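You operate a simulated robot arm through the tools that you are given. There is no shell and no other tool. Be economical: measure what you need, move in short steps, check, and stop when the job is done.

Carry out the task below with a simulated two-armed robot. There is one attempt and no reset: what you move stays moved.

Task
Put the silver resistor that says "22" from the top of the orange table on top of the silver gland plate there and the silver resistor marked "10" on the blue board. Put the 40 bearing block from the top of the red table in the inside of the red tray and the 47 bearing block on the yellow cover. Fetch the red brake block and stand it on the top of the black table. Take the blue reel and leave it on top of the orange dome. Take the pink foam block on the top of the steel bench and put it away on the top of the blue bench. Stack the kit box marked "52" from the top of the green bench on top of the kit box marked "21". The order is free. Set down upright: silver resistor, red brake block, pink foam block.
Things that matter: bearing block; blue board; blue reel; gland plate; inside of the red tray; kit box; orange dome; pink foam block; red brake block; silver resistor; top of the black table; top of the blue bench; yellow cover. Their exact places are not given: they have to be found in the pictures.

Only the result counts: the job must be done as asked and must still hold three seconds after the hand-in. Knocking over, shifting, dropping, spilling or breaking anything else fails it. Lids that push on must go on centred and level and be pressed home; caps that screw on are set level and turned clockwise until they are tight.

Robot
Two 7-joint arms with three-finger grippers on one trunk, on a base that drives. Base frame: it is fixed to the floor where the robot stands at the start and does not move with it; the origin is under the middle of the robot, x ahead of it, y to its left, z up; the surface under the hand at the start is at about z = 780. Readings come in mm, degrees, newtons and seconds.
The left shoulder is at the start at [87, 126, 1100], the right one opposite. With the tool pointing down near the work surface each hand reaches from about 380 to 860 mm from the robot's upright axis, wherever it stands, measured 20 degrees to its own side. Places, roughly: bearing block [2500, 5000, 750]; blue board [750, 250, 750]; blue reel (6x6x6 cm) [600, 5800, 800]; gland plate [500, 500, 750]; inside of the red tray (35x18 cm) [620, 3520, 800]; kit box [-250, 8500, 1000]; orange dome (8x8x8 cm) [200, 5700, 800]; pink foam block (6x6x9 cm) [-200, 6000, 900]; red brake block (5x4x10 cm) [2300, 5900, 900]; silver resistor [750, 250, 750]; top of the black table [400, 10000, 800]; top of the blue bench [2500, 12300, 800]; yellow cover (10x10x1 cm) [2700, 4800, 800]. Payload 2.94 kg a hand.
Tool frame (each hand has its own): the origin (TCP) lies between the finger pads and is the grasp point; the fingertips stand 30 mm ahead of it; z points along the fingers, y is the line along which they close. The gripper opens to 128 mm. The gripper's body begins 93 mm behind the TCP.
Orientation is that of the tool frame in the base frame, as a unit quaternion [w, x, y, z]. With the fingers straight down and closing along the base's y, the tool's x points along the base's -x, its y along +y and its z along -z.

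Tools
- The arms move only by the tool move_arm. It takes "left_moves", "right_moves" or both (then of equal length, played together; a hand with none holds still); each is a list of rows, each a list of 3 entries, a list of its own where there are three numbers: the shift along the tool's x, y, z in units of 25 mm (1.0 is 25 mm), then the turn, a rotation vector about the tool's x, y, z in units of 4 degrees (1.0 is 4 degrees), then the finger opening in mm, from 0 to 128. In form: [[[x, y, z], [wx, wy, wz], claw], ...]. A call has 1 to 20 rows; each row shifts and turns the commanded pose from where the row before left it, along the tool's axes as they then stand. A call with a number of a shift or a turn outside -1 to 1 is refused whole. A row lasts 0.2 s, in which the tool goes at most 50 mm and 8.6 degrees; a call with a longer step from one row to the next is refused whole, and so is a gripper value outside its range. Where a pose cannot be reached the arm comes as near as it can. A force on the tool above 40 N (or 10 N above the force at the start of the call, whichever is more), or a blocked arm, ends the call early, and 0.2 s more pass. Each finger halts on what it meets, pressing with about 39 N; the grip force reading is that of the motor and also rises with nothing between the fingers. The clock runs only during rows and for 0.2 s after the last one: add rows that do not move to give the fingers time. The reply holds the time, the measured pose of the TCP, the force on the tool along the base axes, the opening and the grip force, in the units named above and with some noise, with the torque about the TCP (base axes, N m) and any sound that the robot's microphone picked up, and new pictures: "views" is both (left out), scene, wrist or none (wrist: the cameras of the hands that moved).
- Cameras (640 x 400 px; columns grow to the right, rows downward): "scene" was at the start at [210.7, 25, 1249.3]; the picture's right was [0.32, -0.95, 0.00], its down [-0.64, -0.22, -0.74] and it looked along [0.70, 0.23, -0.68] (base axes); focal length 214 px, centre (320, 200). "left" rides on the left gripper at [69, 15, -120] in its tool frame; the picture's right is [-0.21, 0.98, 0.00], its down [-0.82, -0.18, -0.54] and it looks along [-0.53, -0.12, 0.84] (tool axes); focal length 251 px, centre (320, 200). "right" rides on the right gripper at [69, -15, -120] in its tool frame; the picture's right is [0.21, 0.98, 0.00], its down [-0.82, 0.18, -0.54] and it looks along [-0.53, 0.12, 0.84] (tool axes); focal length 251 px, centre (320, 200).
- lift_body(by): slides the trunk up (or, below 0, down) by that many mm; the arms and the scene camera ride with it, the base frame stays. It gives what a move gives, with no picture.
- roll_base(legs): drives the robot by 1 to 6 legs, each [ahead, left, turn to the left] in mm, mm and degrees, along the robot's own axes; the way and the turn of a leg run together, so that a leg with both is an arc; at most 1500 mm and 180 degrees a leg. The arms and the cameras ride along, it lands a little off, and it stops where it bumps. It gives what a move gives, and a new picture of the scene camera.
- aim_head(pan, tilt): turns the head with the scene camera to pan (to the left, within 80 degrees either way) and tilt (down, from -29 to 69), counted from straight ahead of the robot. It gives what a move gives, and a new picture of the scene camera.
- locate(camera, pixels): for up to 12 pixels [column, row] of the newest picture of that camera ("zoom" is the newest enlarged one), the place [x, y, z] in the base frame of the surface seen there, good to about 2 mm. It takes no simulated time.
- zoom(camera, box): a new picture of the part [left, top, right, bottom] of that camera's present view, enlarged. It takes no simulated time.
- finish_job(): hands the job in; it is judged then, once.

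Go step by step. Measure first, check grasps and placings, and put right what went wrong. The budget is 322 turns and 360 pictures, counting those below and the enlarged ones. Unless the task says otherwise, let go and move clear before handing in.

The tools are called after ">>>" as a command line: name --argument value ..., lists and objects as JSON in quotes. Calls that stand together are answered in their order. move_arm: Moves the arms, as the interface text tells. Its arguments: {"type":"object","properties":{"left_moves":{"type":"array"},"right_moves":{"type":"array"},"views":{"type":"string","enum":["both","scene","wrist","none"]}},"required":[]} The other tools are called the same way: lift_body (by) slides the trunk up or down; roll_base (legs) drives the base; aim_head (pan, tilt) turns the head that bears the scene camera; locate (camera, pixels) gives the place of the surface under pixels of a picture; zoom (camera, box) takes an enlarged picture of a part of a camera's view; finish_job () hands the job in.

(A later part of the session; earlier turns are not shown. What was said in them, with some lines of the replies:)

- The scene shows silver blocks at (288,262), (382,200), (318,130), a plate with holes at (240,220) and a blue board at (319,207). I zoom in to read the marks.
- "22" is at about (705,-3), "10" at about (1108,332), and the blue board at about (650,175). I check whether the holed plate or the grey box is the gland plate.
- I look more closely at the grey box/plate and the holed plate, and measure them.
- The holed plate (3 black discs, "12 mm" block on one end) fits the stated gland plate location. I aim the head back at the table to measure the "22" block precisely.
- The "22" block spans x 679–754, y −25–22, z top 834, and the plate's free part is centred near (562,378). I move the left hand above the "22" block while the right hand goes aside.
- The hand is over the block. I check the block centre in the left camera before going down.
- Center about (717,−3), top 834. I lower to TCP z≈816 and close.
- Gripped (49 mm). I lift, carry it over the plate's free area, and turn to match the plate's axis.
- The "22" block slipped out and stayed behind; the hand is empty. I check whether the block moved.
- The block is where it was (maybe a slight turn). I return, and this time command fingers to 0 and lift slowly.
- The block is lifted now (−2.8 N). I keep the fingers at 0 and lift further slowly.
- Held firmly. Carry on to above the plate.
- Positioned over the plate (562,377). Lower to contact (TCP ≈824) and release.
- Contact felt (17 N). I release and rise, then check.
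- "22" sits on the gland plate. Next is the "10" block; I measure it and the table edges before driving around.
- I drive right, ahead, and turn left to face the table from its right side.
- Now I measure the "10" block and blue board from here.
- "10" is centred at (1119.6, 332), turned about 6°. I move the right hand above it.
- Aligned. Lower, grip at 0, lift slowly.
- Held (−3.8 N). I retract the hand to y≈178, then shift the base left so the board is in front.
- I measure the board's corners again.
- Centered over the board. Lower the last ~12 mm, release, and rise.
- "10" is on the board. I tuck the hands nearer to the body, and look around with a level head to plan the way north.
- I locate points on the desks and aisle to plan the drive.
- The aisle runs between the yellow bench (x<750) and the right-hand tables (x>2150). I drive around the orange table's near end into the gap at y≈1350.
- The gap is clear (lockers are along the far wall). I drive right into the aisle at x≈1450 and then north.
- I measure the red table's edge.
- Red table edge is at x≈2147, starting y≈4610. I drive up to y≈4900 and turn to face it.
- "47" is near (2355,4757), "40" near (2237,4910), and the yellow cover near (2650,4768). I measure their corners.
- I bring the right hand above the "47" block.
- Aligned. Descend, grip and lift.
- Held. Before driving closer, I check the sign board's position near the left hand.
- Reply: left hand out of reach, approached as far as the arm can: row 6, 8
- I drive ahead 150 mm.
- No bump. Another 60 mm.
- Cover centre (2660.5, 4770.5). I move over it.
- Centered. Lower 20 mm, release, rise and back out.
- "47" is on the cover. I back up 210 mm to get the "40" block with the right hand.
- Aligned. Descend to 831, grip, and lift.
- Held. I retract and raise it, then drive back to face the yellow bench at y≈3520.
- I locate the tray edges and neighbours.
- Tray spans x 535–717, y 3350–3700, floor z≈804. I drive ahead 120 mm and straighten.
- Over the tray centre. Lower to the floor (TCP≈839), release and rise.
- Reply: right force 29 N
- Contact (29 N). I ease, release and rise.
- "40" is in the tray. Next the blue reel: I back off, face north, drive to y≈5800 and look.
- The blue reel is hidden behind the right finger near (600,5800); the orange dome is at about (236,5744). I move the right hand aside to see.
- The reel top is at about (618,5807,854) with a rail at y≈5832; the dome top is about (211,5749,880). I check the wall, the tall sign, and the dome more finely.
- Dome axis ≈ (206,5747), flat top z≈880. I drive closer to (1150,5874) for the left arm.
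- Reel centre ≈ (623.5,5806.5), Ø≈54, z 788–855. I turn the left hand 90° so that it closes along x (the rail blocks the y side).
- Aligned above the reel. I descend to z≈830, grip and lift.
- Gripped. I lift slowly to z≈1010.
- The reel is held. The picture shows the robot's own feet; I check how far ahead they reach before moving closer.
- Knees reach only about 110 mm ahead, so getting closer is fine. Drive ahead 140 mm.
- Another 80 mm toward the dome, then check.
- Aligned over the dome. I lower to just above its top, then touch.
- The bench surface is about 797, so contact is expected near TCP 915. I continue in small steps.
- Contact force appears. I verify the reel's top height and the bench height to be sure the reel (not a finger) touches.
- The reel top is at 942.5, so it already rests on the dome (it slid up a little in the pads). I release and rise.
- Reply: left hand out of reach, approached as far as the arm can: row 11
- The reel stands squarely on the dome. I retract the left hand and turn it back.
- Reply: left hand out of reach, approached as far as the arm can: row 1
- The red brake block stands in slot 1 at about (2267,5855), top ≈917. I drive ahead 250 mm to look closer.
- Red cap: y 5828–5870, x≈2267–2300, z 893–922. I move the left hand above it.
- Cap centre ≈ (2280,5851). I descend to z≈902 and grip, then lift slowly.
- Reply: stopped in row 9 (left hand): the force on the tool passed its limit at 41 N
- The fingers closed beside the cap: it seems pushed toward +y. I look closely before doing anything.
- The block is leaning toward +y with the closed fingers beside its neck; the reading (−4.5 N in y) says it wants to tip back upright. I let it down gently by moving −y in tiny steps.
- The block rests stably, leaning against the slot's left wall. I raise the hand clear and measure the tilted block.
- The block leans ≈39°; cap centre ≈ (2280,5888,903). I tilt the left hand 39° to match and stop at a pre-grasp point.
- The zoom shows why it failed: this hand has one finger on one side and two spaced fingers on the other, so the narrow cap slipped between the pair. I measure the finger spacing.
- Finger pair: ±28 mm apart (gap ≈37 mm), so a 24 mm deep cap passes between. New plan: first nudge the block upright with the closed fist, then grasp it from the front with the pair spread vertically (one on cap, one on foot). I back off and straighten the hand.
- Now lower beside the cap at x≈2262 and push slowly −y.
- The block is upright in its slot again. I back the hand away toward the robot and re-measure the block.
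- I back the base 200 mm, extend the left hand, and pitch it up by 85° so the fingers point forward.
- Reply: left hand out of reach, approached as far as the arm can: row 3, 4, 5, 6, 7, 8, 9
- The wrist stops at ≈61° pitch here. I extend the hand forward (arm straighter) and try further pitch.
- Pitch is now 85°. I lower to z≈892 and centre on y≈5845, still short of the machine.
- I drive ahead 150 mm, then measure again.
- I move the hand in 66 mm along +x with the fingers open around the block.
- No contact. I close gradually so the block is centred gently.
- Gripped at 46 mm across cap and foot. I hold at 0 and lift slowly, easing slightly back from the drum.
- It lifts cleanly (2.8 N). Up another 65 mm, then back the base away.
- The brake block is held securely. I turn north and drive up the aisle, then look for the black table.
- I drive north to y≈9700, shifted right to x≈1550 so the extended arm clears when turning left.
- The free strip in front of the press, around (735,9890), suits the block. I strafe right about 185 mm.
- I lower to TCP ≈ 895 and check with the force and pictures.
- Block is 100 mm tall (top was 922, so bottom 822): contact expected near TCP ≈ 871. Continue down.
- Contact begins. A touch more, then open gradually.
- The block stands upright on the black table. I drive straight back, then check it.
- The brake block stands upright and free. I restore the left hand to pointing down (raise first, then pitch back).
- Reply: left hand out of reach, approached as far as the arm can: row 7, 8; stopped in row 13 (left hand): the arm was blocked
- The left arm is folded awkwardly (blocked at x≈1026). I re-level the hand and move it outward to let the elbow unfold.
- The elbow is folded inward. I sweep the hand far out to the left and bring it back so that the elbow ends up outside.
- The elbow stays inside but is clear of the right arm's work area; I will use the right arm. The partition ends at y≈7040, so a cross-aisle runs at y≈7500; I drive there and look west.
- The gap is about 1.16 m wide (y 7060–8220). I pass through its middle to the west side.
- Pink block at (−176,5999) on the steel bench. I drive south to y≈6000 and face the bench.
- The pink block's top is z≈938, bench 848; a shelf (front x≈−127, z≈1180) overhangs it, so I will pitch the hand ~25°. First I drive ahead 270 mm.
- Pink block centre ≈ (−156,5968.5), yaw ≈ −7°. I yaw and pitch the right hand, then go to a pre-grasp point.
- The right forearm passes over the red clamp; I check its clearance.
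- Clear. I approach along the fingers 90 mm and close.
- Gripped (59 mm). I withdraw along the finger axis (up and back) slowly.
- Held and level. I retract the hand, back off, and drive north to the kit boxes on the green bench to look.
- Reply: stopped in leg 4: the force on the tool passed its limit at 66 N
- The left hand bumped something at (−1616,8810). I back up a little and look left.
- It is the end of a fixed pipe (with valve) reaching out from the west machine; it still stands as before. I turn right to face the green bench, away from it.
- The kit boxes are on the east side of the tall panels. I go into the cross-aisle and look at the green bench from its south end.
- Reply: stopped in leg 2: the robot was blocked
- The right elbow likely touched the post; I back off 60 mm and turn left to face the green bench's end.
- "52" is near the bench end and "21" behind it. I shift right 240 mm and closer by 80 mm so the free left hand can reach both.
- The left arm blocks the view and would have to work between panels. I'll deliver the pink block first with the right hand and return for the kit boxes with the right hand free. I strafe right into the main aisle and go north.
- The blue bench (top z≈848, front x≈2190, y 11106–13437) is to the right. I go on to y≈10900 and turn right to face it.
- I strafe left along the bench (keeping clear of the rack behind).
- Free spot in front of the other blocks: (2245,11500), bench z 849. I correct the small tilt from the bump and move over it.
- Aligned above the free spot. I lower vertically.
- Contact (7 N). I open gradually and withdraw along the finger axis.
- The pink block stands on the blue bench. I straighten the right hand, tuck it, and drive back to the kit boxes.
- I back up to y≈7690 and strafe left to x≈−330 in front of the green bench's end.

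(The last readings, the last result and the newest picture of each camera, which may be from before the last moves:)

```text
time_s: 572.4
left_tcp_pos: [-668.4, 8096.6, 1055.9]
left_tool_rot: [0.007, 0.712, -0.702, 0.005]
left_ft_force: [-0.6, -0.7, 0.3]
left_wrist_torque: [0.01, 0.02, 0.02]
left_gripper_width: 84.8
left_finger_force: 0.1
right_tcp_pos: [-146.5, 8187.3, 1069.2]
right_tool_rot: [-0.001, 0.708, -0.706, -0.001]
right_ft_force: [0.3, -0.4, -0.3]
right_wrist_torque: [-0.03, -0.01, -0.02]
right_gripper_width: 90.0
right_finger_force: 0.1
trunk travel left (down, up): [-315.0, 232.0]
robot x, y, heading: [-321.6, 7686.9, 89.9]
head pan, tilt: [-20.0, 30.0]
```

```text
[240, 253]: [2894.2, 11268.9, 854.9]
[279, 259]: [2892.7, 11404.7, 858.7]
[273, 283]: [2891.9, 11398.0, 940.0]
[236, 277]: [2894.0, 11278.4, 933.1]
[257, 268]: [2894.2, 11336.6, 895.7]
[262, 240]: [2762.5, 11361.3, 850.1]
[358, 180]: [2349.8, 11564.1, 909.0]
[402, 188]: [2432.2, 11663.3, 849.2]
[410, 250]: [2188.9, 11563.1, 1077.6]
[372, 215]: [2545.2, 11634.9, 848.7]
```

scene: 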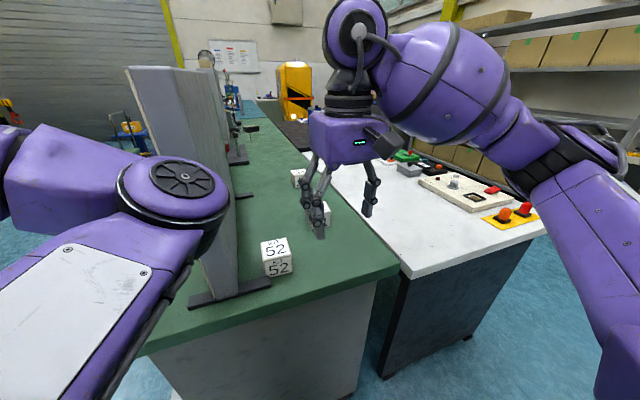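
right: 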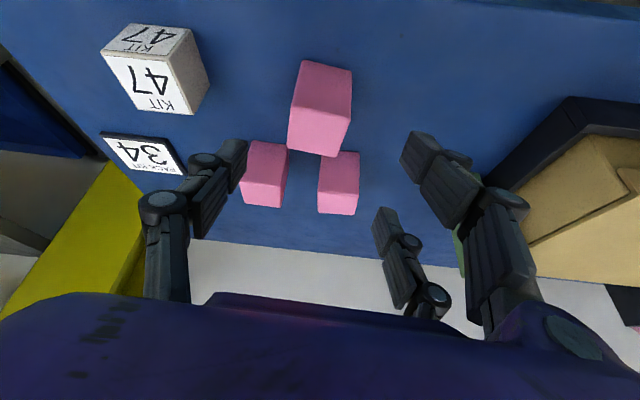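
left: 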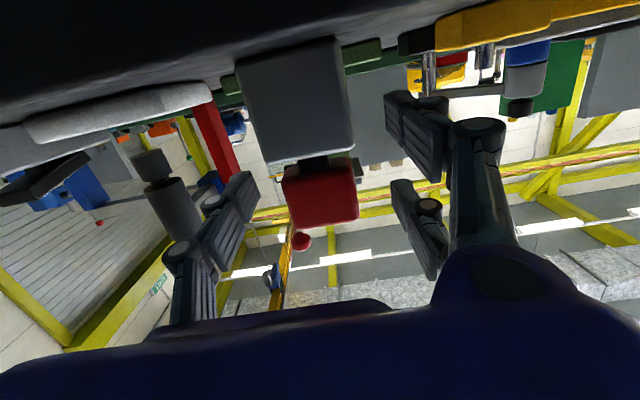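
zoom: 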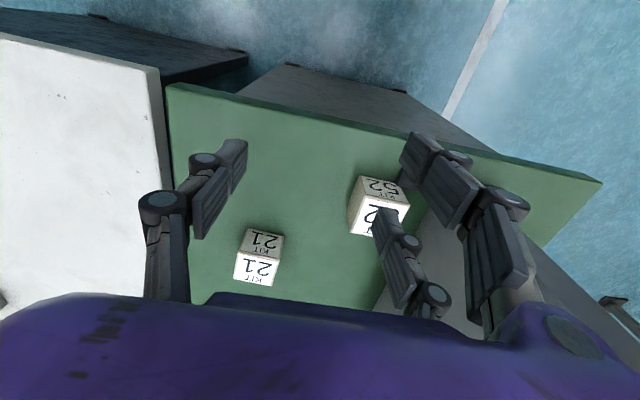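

"52": centre (−256,8302.7), 60 mm cube, top 909; bench ≈850. I move the right hand over it.

>>> locate --camera "zoom" --pixels '[[240, 253], [279, 259], [273, 283], [236, 277], [257, 268], [262, 240], [450, 260]]'

>>> move_arm --right_moves '[[[-0.66, 0.626, 0.39], [0, 0, 0], 95], [[-0.66, 0.626, 0.39], [0, 0, 0], 95], [[-0.66, 0.626, 0.39], [0, 0, 0], 95], [[-0.66, 0.626, 0.39], [0, 0, 0], 95], [[-0.66, 0.626, 0.39], [0, 0, 0], 95], [[-0.66, 0.626, 0.39], [0, 0, 0], 95], [[-0.66, 0.626, 0.39], [0, 0, 0], 95]]' --views "both"

```text
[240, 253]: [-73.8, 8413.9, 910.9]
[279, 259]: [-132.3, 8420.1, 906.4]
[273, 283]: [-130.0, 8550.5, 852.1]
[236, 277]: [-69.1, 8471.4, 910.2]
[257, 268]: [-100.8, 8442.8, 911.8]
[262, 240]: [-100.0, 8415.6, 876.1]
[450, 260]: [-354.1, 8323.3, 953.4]
```

```text
time_s: 574.0
left_tcp_pos: [-669.7, 8096.1, 1055.9]
left_tool_rot: [0.008, 0.711, -0.703, 0.005]
left_ft_force: [0.0, 0.7, 0.2]
left_wrist_torque: [-0.05, -0.01, -0.04]
left_gripper_width: 85.1
left_finger_force: 0.0
right_tcp_pos: [-257.2, 8302.8, 999.3]
right_tool_rot: [0.002, -0.707, 0.707, 0.0]
right_ft_force: [-0.6, 0.1, 0.1]
right_wrist_torque: [0.0, -0.05, 0.01]
right_gripper_width: 94.7
right_finger_force: 0.1
trunk travel left (down, up): [-315.0, 232.0]
robot x, y, heading: [-323.5, 7688.4, 90.1]
head pan, tilt: [-20.0, 30.0]
```

scene: 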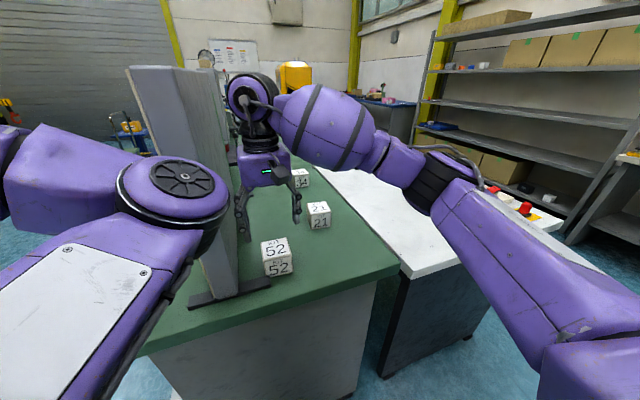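
right: 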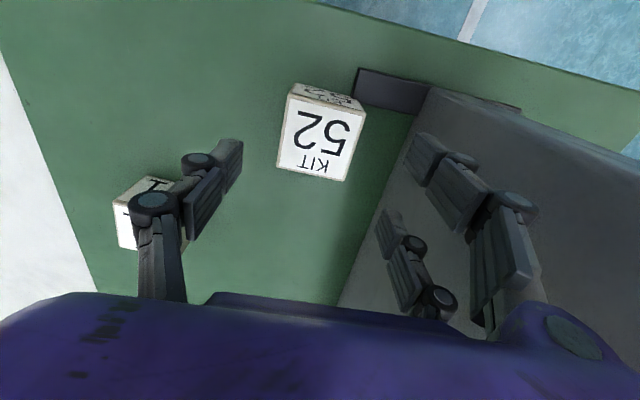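

Aligned. With opening 80 I descend to z≈892 and grip.

>>> move_arm --right_moves '[[[0, 0, 0.3], [0, 0, 0], 80], [[0, 0, 0.8], [0, 0, 0], 80], [[0, 0, 0.8], [0, 0, 0], 80], [[0, 0, 0.8], [0, 0, 0], 80], [[0, 0, 0.8], [0, 0, 0], 80], [[0, 0, 0.78], [0, 0, 0], 80], [[0, 0, 0], [0, 0, 0], 70], [[0, 0, 0], [0, 0, 0], 64], [[0, 0, 0], [0, 0, 0], 60], [[0, 0, 0], [0, 0, 0], 50], [[0, 0, 0], [0, 0, 0], 0]]' --views "both"

```text
time_s: 576.4
left_tcp_pos: [-668.8, 8095.2, 1057.2]
left_tool_rot: [0.007, 0.711, -0.703, 0.005]
left_ft_force: [-0.7, -0.1, -0.1]
left_wrist_torque: [0.02, -0.03, -0.02]
left_gripper_width: 84.8
left_finger_force: 0.0
right_tcp_pos: [-257.0, 8302.5, 894.1]
right_tool_rot: [0.0, 0.708, -0.706, -0.001]
right_ft_force: [-0.2, -1.2, 0.6]
right_wrist_torque: [0.12, 0.04, 0.0]
right_gripper_width: 65.5
right_finger_force: 38.6
trunk travel left (down, up): [-315.0, 232.0]
robot x, y, heading: [-319.9, 7688.3, 89.9]
head pan, tilt: [-20.0, 30.0]
```

scene: 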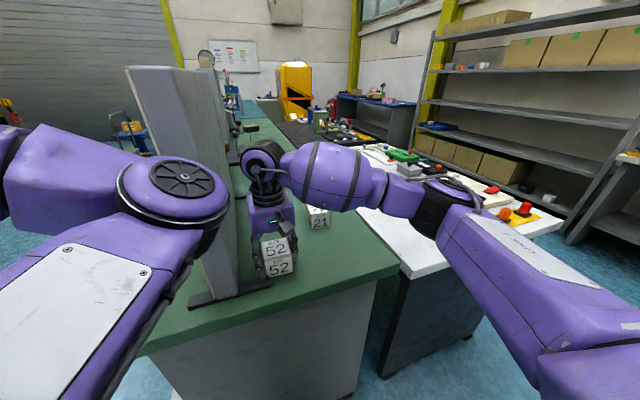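
right: 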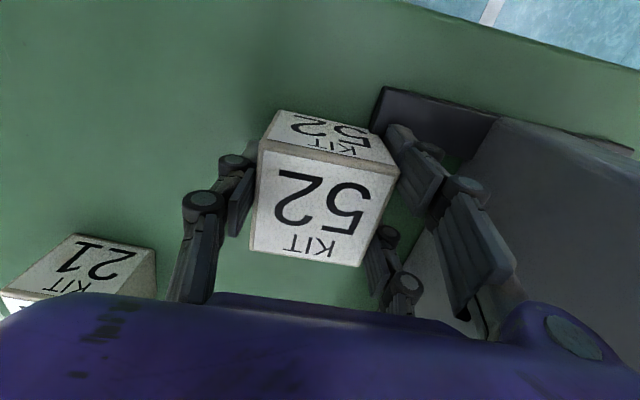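

Gripped. I lift slowly.

>>> move_arm --right_moves '[[[0, 0, -0.1], [0, 0, 0], 0], [[0, 0, -0.2], [0, 0, 0], 0], [[0, 0, -0.3], [0, 0, 0], 0], [[0, 0, -0.4], [0, 0, 0], 0], [[0, 0, -0.5], [0, 0, 0], 0], [[0, 0, -0.6], [0, 0, 0], 0], [[0, 0, -0.6], [0, 0, 0], 0], [[0, 0, -0.6], [0, 0, 0], 0], [[0, 0, -0.6], [0, 0, 0], 0], [[0, 0, -0.6], [0, 0, 0], 0], [[0, 0, 0], [0, 0, 0], 0]]' --views "both"

>>> zoom --camera "scene" --box '[270, 160, 370, 250]'

```text
time_s: 578.8
left_tcp_pos: [-669.7, 8096.9, 1056.9]
left_tool_rot: [0.008, 0.711, -0.703, 0.006]
left_ft_force: [-0.2, 0.7, -0.4]
left_wrist_torque: [-0.02, -0.03, -0.02]
left_gripper_width: 85.0
left_finger_force: 0.1
right_tcp_pos: [-256.9, 8304.7, 1005.5]
right_tool_rot: [0.0, 0.708, -0.706, 0.0]
right_ft_force: [0.0, 0.7, -3.0]
right_wrist_torque: [0.0, 0.03, -0.02]
right_gripper_width: 65.6
right_finger_force: 38.9
trunk travel left (down, up): [-315.0, 232.0]
robot x, y, heading: [-320.3, 7690.1, 90.2]
head pan, tilt: [-20.0, 30.0]
```

scene: 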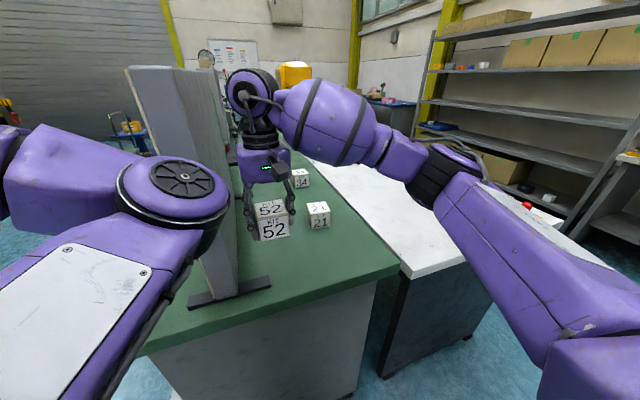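
right: 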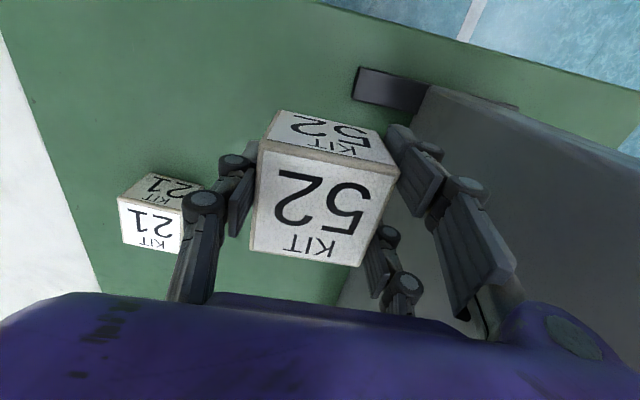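

```text
4.44 times, centred on (320, 205) of scene
```

zoom: 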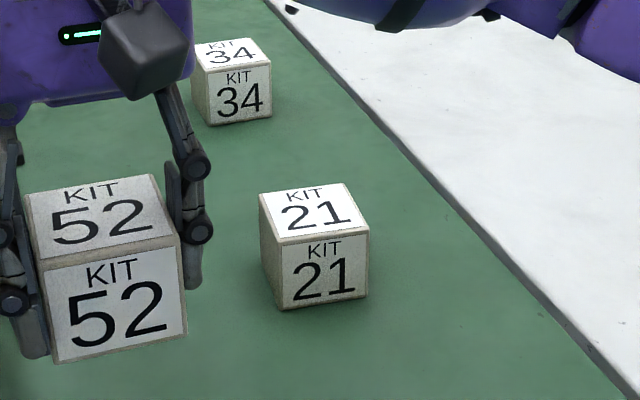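

>>> locate --camera "zoom" --pixels '[[264, 196], [342, 187], [366, 227], [277, 239], [312, 212], [320, 270], [282, 300], [362, 290], [175, 232], [55, 255]]'

```text
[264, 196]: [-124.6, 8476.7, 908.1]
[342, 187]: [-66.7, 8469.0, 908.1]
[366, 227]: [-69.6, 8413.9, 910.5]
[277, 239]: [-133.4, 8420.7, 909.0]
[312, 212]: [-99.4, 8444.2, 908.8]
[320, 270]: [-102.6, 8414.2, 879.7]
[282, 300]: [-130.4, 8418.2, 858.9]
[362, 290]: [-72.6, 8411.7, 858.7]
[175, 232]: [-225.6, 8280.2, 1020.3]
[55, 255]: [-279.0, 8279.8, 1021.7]
```

"21": centre (−98.6,8445), top 909, yaw ≈ −7°. I move "52" over it and match the yaw.

>>> move_arm --right_moves '[[[-0.561, -0.633, 0], [0, 0, 0], 0], [[-0.561, -0.633, 0], [0, 0, 0], 0], [[-0.561, -0.633, 0], [0, 0, 0], 0], [[-0.561, -0.633, 0], [0, 0, 0], 0], [[-0.561, -0.633, 0], [0, 0, 0], 0], [[-0.561, -0.633, 0], [0, 0, 0], 0], [[-0.561, -0.633, 0], [0, 0, 0], 0], [[-0.561, -0.633, 0], [0, 0, 0], 0], [[-0.561, -0.633, 0], [0, 0, 0], 0], [[-0.561, -0.633, 0], [0, 0, 0], 0], [[0, 0, 0], [0, 0, 0.85], 0], [[0, 0, 0], [0, 0, 0.85], 0], [[0, 0, 0], [0, 0, 0], 0]]' --views "both"

>>> zoom --camera "scene" --box '[270, 140, 370, 240]'

```text
time_s: 581.6
left_tcp_pos: [-669.2, 8095.4, 1057.8]
left_tool_rot: [0.007, 0.711, -0.703, 0.006]
left_ft_force: [1.8, -0.6, -0.3]
left_wrist_torque: [-0.01, -0.01, 0.02]
left_gripper_width: 85.0
left_finger_force: 0.1
right_tcp_pos: [-98.6, 8444.0, 1006.6]
right_tool_rot: [0.001, -0.664, 0.748, 0.001]
right_ft_force: [-0.9, -0.6, -3.4]
right_wrist_torque: [-0.06, 0.01, -0.02]
right_gripper_width: 65.6
right_finger_force: 39.0
trunk travel left (down, up): [-315.0, 232.0]
robot x, y, heading: [-318.9, 7687.7, 90.1]
head pan, tilt: [-20.0, 30.0]
```

scene: 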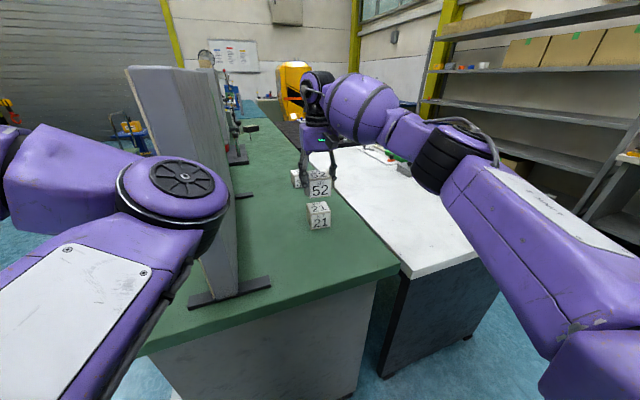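
right: 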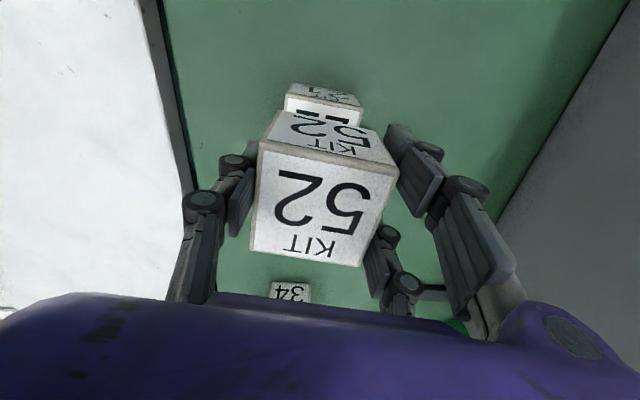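

```text
4.00 times, centred on (320, 190) of scene
```

zoom: 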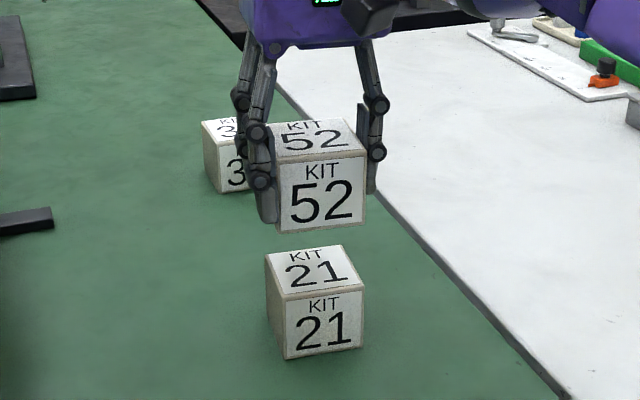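

>>> locate --camera "zoom" --pixels '[[282, 170], [360, 160], [285, 220], [360, 212], [285, 310], [358, 300], [320, 190], [322, 325]]'

```text
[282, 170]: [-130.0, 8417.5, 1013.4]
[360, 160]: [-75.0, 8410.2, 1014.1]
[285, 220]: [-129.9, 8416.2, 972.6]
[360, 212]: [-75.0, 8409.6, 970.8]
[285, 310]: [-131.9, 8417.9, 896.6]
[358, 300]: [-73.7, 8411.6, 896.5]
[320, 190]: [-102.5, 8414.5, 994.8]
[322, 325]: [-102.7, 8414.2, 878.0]
```

Faces align within 2 mm. I lower toward contact (TCP ≈953).

>>> move_arm --right_moves '[[[0, 0, 0.5], [0, 0, 0], 0], [[0, 0, 0.5], [0, 0, 0], 0], [[0, 0, 0.5], [0, 0, 0], 0], [[0, 0, 0.3], [0, 0, 0], 0], [[0, 0, 0.12], [0, 0, 0], 0], [[0, 0, 0.1], [0, 0, 0], 0], [[0, 0, 0.06], [0, 0, 0], 0], [[0, 0, 0], [0, 0, 0], 0]]' --views "none"

```text
time_s: 583.4
left_tcp_pos: [-669.0, 8096.6, 1057.6]
left_tool_rot: [0.008, 0.711, -0.703, 0.005]
left_ft_force: [0.6, 0.2, 0.8]
left_wrist_torque: [0.03, 0.02, 0.02]
left_gripper_width: 85.0
left_finger_force: 0.1
right_tcp_pos: [-98.5, 8442.8, 953.4]
right_tool_rot: [0.001, -0.665, 0.747, 0.001]
right_ft_force: [0.1, 0.6, -2.7]
right_wrist_torque: [-0.05, -0.02, -0.02]
right_gripper_width: 65.4
right_finger_force: 39.1
trunk travel left (down, up): [-315.0, 232.0]
robot x, y, heading: [-319.8, 7690.8, 90.0]
head pan, tilt: [-20.0, 30.0]
```

>>> move_arm --right_moves '[[[0, 0, 0.06], [0, 0, 0], 0], [[0, 0, 0.06], [0, 0, 0], 0], [[0, 0, 0], [0, 0, 0], 0]]' --views "none"

```text
time_s: 584.2
left_tcp_pos: [-669.3, 8095.6, 1057.4]
left_tool_rot: [0.007, 0.712, -0.702, 0.004]
left_ft_force: [0.3, -0.5, 0.4]
left_wrist_torque: [0.0, -0.01, 0.0]
left_gripper_width: 85.0
left_finger_force: 0.0
right_tcp_pos: [-99.8, 8444.2, 954.2]
right_tool_rot: [0.003, -0.663, 0.748, 0.001]
right_ft_force: [2.5, 3.2, 12.3]
right_wrist_torque: [-0.17, -0.29, 0.05]
right_gripper_width: 65.4
right_finger_force: 38.8
trunk travel left (down, up): [-315.0, 232.0]
robot x, y, heading: [-319.0, 7687.6, 90.1]
head pan, tilt: [-20.0, 30.0]
```

Contact (12 N). I ease a hair, open gradually, and rise.

>>> move_arm --right_moves '[[[0, 0, -0.06], [0, 0, 0], 0], [[0, 0, 0], [0, 0, 0], 67], [[0, 0, 0], [0, 0, 0], 72], [[0, 0, 0], [0, 0, 0], 82], [[0, 0, 0], [0, 0, 0], 90], [[0, 0, -0.3], [0, 0, 0], 90], [[0, 0, -0.6], [0, 0, 0], 90], [[0, 0, -0.9], [0, 0, 0], 90], [[0, 0, -0.9], [0, 0, 0], 90], [[0, 0, -0.9], [0, 0, 0], 90], [[0, 0, -0.9], [0, 0, 0], 90]]' --views "both"

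>>> zoom --camera "scene" --box '[270, 140, 370, 240]'

```text
time_s: 586.6
left_tcp_pos: [-668.6, 8096.0, 1057.2]
left_tool_rot: [0.006, 0.711, -0.703, 0.004]
left_ft_force: [-0.9, -0.5, 0.4]
left_wrist_torque: [-0.01, 0.02, 0.01]
left_gripper_width: 85.2
left_finger_force: 0.0
right_tcp_pos: [-99.5, 8443.2, 1066.5]
right_tool_rot: [0.0, -0.665, 0.747, 0.0]
right_ft_force: [-0.2, -0.6, -0.3]
right_wrist_torque: [0.03, 0.02, -0.03]
right_gripper_width: 90.3
right_finger_force: 0.0
trunk travel left (down, up): [-315.0, 232.0]
robot x, y, heading: [-321.5, 7690.5, 90.1]
head pan, tilt: [-20.0, 30.0]
```

scene: 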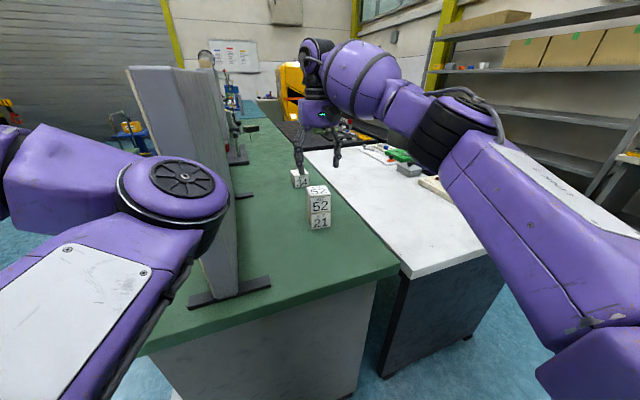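
right: 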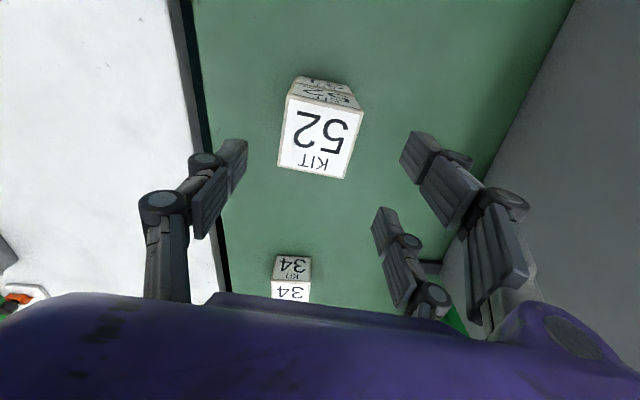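

```text
4.00 times, centred on (320, 190) of scene
```

zoom: 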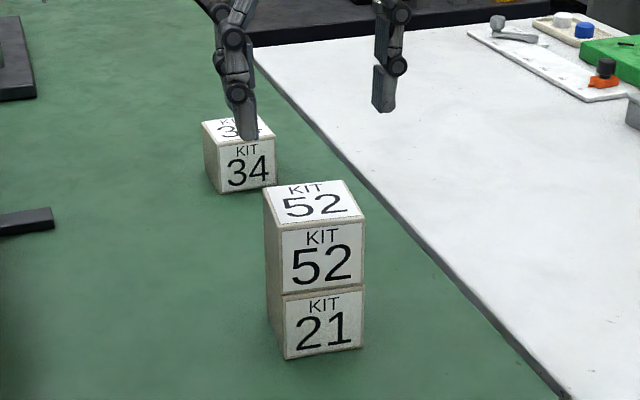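

"52" stands squarely on "21", and both hands are empty and clear. Every task is placed and checked, so I hand in.

>>> finish_job

```text
The job is handed in.
```

I placed all eight items as asked and handed the job in. Two side effects may count against it:

- **Brake block slip:** My first grip on the red brake block slipped and tilted it in its slot. I set it upright before lifting it out. The machine's "moves left" display dropped from 9 to 7.
- **Bumps while driving:** The left hand bumped the end of a pipe on the west side at 66 N. Later the robot was blocked once in the cross-aisle, probably by the right elbow touching a post. The pipe and its stand still looked in place afterwards. I did not check the post.
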